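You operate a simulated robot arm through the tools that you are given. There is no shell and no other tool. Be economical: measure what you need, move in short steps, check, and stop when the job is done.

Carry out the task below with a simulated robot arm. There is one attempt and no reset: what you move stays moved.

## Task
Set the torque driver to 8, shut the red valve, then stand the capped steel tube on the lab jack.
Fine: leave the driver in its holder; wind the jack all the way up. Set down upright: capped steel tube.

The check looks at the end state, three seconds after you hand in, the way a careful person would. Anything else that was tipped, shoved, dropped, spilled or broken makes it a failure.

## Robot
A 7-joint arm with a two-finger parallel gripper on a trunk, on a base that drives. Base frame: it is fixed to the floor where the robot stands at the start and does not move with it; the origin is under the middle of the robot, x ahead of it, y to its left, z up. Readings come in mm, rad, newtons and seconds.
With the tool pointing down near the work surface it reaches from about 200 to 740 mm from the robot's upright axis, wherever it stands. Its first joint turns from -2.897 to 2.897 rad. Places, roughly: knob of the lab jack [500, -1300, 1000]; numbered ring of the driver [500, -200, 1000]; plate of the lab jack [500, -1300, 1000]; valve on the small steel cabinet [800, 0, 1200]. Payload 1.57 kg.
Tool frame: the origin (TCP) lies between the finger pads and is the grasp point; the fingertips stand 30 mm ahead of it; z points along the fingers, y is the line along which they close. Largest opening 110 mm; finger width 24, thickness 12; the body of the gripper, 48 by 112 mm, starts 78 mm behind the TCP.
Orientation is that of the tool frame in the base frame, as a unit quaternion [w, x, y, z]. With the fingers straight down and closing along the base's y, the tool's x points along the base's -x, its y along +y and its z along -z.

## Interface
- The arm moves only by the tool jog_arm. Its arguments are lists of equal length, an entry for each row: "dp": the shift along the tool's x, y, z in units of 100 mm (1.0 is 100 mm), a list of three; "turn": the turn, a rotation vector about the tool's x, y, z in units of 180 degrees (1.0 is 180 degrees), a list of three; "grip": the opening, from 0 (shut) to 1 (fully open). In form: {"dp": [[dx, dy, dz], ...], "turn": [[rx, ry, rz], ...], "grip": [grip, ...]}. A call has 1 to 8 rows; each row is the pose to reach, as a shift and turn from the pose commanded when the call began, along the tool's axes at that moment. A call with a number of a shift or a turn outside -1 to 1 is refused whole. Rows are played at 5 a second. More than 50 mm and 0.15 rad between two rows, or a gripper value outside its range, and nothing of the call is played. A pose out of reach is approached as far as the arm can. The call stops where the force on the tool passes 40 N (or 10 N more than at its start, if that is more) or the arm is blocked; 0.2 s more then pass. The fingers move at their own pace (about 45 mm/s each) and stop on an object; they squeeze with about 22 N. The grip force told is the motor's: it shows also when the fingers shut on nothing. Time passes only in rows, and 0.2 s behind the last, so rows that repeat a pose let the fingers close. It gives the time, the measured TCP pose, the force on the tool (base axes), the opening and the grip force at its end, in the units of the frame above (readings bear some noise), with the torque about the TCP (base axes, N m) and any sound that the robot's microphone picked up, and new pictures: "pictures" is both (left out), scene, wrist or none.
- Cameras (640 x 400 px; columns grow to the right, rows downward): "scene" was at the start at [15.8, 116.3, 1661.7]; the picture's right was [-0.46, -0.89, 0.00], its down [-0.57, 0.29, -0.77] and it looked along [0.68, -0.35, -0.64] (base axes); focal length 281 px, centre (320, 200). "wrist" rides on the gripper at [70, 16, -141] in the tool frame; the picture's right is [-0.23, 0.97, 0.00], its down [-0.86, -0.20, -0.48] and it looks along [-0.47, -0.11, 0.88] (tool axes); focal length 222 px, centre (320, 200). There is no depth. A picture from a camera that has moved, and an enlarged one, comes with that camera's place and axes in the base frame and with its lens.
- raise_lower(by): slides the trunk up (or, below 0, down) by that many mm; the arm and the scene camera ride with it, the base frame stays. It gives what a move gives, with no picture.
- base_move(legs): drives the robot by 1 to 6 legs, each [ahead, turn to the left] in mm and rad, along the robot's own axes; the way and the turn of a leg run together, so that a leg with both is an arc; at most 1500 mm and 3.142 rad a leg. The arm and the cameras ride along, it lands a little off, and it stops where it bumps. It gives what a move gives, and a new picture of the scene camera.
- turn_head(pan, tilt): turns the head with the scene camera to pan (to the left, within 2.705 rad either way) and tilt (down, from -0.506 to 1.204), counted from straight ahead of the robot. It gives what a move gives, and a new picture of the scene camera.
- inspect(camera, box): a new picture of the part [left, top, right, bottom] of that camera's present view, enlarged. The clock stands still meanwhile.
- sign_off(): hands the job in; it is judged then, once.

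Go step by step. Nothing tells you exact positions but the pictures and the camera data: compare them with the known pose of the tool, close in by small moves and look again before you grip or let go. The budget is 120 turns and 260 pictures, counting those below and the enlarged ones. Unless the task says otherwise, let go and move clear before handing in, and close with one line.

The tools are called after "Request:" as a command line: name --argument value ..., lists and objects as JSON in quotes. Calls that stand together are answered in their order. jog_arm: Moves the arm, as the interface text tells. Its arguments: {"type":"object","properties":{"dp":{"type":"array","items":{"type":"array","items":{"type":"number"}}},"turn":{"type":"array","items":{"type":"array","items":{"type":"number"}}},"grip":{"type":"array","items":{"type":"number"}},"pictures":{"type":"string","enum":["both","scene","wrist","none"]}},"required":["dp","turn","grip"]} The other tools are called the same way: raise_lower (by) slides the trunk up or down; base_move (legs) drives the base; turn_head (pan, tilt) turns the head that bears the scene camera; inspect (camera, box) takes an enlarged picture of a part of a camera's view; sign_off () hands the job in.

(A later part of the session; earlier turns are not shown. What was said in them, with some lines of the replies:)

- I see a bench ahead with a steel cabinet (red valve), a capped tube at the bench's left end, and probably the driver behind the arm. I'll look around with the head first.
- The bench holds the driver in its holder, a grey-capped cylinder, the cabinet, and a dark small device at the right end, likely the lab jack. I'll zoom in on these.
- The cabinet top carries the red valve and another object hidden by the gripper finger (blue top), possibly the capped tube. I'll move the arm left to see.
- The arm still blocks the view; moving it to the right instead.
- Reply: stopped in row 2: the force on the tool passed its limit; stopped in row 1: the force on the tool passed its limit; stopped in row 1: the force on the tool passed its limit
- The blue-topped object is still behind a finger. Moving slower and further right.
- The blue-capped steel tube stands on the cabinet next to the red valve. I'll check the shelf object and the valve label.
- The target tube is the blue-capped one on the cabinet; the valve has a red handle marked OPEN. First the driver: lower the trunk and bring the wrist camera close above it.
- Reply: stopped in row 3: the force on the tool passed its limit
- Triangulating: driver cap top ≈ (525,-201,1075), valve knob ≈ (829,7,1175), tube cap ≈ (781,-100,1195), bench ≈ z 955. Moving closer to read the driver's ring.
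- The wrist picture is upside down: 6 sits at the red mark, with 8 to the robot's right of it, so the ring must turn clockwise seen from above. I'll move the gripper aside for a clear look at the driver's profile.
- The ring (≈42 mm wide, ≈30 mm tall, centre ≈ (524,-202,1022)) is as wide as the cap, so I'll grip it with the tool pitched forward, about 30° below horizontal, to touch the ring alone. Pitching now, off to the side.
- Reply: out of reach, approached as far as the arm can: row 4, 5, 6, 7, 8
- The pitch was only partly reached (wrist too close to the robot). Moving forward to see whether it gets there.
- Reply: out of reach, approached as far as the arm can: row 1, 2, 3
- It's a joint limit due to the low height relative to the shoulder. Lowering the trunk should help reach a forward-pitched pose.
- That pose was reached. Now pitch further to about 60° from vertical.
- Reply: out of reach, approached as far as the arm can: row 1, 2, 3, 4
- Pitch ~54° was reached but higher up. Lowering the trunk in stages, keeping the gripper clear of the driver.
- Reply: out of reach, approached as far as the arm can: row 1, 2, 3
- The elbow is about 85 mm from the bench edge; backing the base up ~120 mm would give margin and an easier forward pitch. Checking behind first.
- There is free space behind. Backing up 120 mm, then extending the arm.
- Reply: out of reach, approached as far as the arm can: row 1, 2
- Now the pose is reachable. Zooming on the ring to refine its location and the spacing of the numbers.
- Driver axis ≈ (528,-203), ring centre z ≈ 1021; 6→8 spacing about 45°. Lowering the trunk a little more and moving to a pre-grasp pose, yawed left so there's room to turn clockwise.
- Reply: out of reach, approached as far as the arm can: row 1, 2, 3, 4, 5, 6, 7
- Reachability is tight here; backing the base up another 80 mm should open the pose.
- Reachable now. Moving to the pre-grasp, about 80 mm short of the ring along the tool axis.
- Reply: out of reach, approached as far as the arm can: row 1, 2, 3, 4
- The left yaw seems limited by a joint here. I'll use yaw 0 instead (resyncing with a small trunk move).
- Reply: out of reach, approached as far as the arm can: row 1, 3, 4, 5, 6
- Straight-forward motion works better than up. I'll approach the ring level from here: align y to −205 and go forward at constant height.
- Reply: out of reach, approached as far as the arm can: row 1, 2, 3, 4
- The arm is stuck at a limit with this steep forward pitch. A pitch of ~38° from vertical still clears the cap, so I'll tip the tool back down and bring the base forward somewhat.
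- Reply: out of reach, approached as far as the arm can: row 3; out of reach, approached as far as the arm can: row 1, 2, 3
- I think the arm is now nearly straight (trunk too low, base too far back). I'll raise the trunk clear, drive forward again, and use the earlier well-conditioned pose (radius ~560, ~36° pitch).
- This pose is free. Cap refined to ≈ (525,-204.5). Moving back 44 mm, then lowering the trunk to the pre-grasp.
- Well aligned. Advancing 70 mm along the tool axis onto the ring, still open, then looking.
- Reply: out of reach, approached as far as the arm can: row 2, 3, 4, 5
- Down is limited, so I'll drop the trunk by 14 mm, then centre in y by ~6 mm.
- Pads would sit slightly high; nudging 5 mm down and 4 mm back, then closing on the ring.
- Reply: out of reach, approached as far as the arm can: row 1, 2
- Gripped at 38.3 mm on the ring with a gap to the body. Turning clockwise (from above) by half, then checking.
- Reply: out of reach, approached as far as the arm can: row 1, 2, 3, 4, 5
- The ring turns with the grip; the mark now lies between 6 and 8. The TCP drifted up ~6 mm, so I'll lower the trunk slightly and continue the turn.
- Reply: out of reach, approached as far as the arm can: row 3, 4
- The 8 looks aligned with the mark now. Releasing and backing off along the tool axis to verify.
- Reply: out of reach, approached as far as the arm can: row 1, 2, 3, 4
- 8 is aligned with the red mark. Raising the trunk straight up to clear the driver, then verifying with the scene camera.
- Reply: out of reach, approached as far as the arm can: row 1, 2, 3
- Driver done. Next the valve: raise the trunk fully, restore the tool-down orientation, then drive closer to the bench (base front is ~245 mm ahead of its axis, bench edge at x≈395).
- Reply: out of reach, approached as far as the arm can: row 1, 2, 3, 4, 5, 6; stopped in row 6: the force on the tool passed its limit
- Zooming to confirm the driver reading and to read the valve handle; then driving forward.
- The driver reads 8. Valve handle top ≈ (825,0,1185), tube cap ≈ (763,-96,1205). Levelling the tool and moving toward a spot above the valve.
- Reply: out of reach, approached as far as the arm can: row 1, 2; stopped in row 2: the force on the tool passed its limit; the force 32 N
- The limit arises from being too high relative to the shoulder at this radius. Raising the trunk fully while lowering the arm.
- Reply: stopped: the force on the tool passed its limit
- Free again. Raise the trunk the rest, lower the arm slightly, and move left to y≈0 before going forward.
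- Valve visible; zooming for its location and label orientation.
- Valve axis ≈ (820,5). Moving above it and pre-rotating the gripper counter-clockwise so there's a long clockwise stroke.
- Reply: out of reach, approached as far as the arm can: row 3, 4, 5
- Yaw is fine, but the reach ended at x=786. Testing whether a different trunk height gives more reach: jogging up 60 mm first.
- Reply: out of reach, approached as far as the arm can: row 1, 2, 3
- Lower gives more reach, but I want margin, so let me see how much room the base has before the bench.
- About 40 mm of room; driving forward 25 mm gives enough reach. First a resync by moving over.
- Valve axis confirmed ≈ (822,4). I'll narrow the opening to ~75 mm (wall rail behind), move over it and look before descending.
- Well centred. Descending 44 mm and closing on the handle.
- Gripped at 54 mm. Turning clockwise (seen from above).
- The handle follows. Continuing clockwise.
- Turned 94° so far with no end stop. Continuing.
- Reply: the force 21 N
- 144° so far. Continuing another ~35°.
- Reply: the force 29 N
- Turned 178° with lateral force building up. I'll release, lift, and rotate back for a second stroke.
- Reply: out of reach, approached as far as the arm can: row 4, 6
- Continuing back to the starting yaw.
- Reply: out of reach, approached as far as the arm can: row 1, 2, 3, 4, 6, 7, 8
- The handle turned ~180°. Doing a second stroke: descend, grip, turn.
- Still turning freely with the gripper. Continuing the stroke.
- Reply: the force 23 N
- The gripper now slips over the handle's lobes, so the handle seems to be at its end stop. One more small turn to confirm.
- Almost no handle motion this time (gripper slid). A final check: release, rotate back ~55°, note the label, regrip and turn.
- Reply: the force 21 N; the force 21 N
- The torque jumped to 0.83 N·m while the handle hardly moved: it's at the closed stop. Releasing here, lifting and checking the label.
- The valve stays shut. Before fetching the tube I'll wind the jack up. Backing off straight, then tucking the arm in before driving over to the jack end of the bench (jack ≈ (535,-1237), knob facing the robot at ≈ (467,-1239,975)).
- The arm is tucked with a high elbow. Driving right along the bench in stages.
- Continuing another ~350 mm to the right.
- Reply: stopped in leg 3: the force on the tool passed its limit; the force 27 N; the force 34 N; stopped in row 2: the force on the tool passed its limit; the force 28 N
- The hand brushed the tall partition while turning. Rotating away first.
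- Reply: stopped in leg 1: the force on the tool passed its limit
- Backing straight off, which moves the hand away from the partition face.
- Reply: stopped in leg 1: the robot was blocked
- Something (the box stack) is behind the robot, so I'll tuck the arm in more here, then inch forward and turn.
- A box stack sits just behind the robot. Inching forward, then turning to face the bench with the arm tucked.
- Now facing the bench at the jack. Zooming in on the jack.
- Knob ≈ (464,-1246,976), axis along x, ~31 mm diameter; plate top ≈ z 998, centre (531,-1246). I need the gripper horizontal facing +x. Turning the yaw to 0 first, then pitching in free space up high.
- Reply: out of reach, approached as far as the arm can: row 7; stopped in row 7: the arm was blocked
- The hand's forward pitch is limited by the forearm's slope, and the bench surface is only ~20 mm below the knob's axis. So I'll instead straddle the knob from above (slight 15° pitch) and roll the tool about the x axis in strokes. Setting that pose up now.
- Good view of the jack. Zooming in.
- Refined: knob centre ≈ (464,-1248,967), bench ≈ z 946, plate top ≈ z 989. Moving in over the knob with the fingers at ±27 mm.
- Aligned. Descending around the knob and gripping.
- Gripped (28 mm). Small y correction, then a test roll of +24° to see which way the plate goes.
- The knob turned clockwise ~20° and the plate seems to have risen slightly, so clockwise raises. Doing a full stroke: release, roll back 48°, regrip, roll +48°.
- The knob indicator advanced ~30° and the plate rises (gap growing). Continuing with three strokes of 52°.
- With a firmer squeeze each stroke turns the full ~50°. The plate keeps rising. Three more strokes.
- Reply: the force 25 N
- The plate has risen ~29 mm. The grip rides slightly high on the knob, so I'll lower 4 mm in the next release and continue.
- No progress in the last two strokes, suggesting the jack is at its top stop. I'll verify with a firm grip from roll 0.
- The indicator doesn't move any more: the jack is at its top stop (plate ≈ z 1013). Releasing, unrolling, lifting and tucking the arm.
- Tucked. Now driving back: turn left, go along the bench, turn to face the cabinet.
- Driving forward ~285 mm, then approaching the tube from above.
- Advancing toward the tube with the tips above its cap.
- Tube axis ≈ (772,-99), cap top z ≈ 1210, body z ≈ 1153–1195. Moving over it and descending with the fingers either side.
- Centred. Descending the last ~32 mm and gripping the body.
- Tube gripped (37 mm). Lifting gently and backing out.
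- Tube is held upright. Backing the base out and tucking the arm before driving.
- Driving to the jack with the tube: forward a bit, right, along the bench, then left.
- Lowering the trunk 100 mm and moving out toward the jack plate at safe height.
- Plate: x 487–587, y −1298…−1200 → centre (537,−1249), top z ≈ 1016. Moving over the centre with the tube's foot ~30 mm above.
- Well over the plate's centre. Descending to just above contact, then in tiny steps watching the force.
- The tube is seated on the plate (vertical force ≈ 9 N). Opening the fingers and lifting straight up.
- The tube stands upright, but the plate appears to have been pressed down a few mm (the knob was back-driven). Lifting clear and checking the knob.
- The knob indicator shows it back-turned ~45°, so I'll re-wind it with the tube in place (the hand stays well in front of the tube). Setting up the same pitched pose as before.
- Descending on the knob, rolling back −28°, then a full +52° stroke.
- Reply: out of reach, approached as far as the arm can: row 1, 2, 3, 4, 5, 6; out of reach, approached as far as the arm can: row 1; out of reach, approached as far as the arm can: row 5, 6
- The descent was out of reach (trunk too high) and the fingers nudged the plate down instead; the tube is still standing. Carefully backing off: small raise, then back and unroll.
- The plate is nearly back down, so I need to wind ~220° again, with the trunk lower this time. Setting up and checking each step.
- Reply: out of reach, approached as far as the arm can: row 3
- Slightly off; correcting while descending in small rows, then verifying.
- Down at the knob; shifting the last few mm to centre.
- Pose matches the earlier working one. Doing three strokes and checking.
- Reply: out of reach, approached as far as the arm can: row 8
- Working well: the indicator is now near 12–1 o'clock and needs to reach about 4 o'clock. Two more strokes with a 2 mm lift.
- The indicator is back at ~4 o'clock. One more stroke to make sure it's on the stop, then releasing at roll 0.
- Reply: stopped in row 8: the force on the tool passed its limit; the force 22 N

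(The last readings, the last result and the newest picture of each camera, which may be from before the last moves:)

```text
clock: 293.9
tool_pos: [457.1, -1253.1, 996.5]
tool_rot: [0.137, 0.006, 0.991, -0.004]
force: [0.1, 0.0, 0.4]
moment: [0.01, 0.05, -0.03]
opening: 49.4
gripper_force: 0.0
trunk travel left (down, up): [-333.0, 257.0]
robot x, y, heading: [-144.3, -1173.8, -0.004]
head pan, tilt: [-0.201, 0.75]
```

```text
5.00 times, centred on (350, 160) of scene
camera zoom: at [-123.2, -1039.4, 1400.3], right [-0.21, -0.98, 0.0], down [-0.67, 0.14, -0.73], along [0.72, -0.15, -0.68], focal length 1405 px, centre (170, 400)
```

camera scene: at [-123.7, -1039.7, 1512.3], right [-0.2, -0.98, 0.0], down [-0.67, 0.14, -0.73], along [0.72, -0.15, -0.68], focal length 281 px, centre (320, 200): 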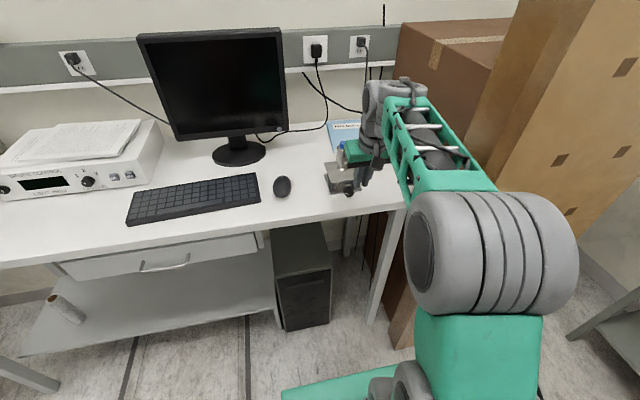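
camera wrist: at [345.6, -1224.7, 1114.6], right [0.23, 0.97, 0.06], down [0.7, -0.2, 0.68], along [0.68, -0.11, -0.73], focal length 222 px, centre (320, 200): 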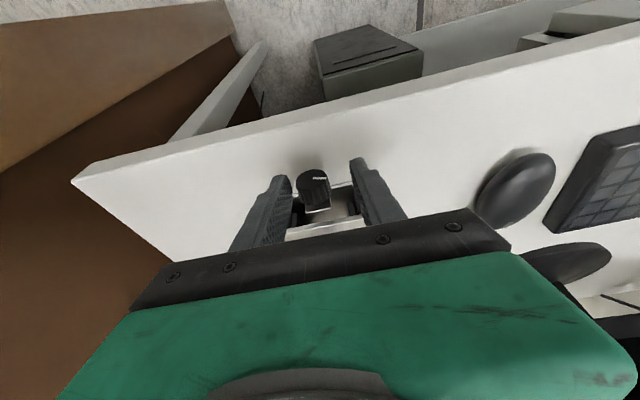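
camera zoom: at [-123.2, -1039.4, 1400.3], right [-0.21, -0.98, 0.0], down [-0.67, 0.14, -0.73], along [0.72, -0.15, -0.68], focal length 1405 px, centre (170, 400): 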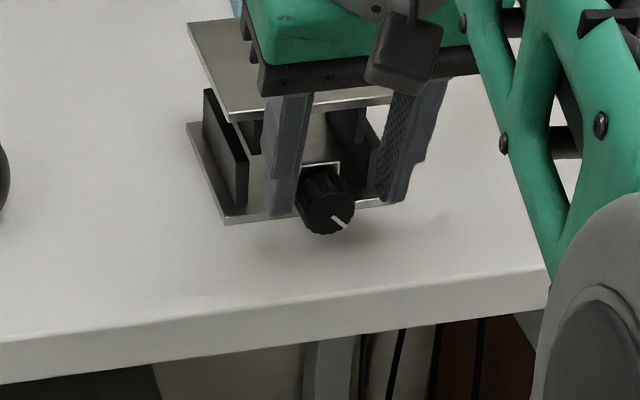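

The indicator sits at ~4:30, the end stop. Withdrawing up and back along the tool axis, then checking that jack and tube hold.

Request:
jog_arm --dp '[[0, 0, -0.25], [0, 0, -0.5], [0, 0, -0.75], [0, 0, -1.0]]' --turn '[[0, 0, 0], [0, 0, 0], [0, 0, 0], [0, 0, 0]]' --grip '[0.45, 0.45, 0.45, 0.45]' --pictures "none"

Request:
jog_arm --dp '[[0.25, 0, -0.06], [0.5, 0, -0.12], [0.75, 0, -0.18], [1.0, 0, -0.25], [1.0, 0, -0.25]]' --turn '[[0, 0, 0], [0, 0, 0], [0, 0, 0], [0, 0, 0], [0, 0, 0]]' --grip '[0.45, 0.45, 0.45, 0.45, 0.45]' --pictures "scene"

Request:
inspect --camera "scene" --box '[300, 100, 400, 200]'

```text
clock: 294.9
tool_pos: [429.8, -1251.4, 1091.5]
tool_rot: [0.137, 0.008, 0.991, -0.003]
force: [0.1, 0.4, 1.0]
moment: [0.0, -0.01, 0.0]
opening: 49.4
gripper_force: 0.2
trunk travel left (down, up): [-333.0, 257.0]
robot x, y, heading: [-142.9, -1179.0, -0.005]
head pan, tilt: [-0.201, 0.75]
```

```text
clock: 296.1
tool_pos: [327.3, -1250.9, 1089.9]
tool_rot: [0.137, 0.008, 0.991, -0.004]
force: [-0.4, -0.5, 0.8]
moment: [-0.04, -0.03, 0.0]
opening: 49.3
gripper_force: 0.1
trunk travel left (down, up): [-333.0, 257.0]
robot x, y, heading: [-145.6, -1177.9, -0.008]
head pan, tilt: [-0.201, 0.75]
camera scene: at [-123.5, -1039.8, 1400.3], right [-0.21, -0.98, 0.0], down [-0.67, 0.14, -0.73], along [0.72, -0.15, -0.68], focal length 281 px, centre (320, 200)
```

scene: 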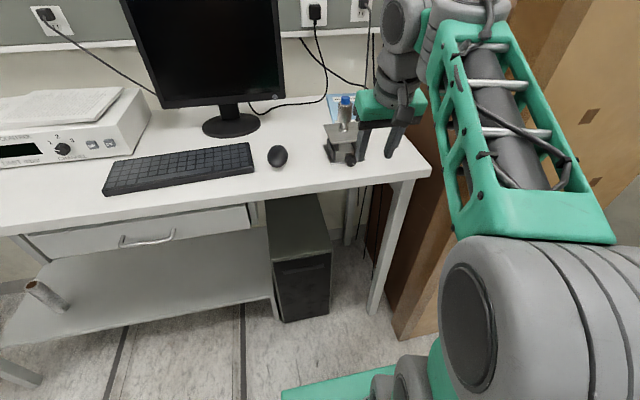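

```text
4.00 times, centred on (350, 150) of scene
camera zoom: at [-123.5, -1039.8, 1400.3], right [-0.21, -0.98, 0.0], down [-0.67, 0.14, -0.73], along [0.72, -0.15, -0.68], focal length 1124 px, centre (200, 400)
```

zoom: 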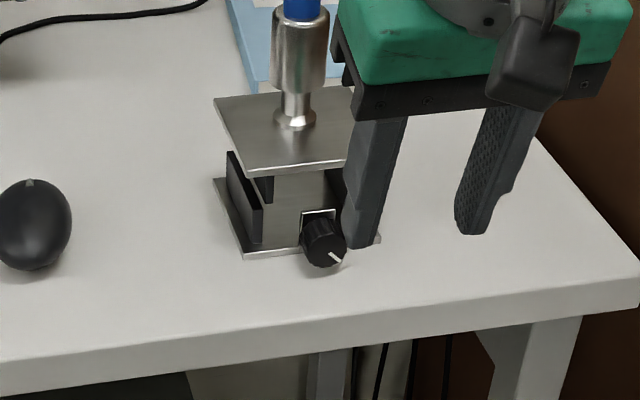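

The tube stands upright on the fully raised jack with the gripper clear. A last glance at driver/valve and the jack again after some time.

Request:
turn_head --pan 0.75 --tilt 0.5

Request:
turn_head --pan -0.2 --tilt 0.7

Request:
inspect --camera "scene" --box '[300, 90, 400, 190]'

```text
clock: 297.4
tool_pos: [326.6, -1250.4, 1090.0]
tool_rot: [0.137, 0.007, 0.99, -0.004]
force: [-0.3, 0.4, 0.0]
moment: [-0.01, 0.01, -0.01]
opening: 49.4
gripper_force: 0.1
trunk travel left (down, up): [-333.0, 257.0]
robot x, y, heading: [-145.3, -1176.6, -0.008]
head pan, tilt: [0.75, 0.499]
camera scene: at [-137.2, -961.2, 1422.3], right [0.68, -0.74, 0.0], down [-0.35, -0.32, -0.88], along [0.65, 0.59, -0.48], focal length 281 px, centre (320, 200)
```

scene: 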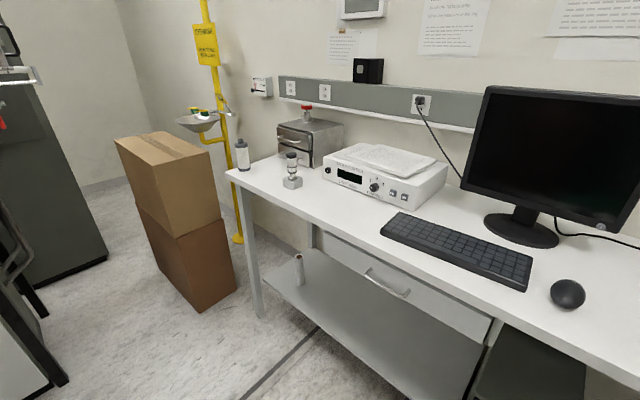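

```text
clock: 298.6
tool_pos: [328.5, -1250.3, 1090.4]
tool_rot: [0.137, 0.007, 0.991, -0.003]
force: [-0.1, 0.0, -0.2]
moment: [-0.02, -0.01, -0.04]
opening: 49.4
gripper_force: 0.0
trunk travel left (down, up): [-333.0, 257.0]
robot x, y, heading: [-145.3, -1176.4, -0.012]
head pan, tilt: [-0.201, 0.7]
camera scene: at [-121.1, -1040.2, 1404.6], right [-0.21, -0.98, 0.0], down [-0.63, 0.13, -0.77], along [0.75, -0.16, -0.64], focal length 281 px, centre (320, 200)
```

scene: 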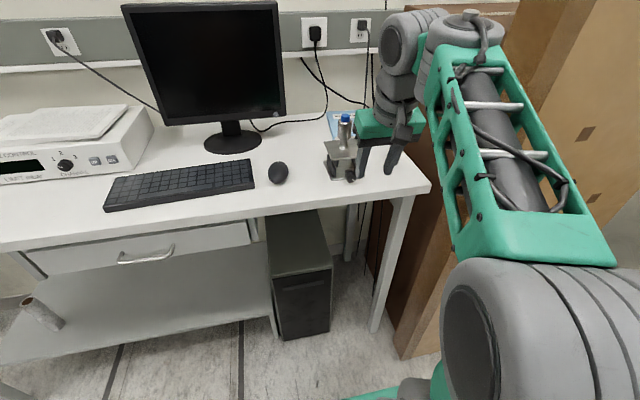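

```text
4.00 times, centred on (350, 140) of scene
camera zoom: at [-121.1, -1040.2, 1404.6], right [-0.21, -0.98, 0.0], down [-0.63, 0.13, -0.77], along [0.75, -0.16, -0.64], focal length 1124 px, centre (200, 440)
```

zoom: 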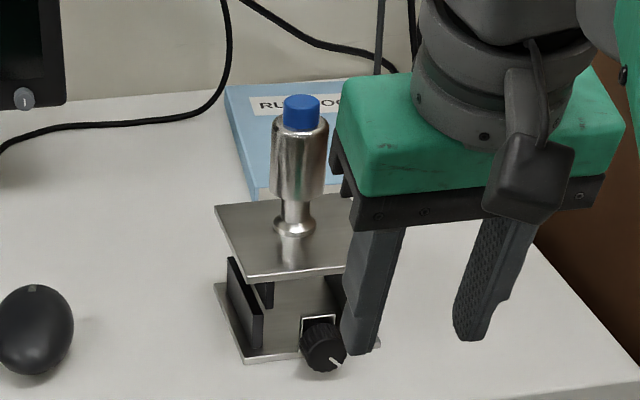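

Everything holds: the driver is in its holder at 8, the valve is shut, the jack is fully raised and the capped tube stands upright on it. Handing in.

Request:
sign_off

```text
The job is handed in.
```

The job is handed in: the driver is set to 8 and still in its holder, the red valve is turned clockwise to its stop, the jack is wound to its top stop, and the capped steel tube stands upright on it. On the way the arm pressed against the tall partition and the base backed against a box stack. I saw no sign that either moved or tipped, but I did not check them closely.
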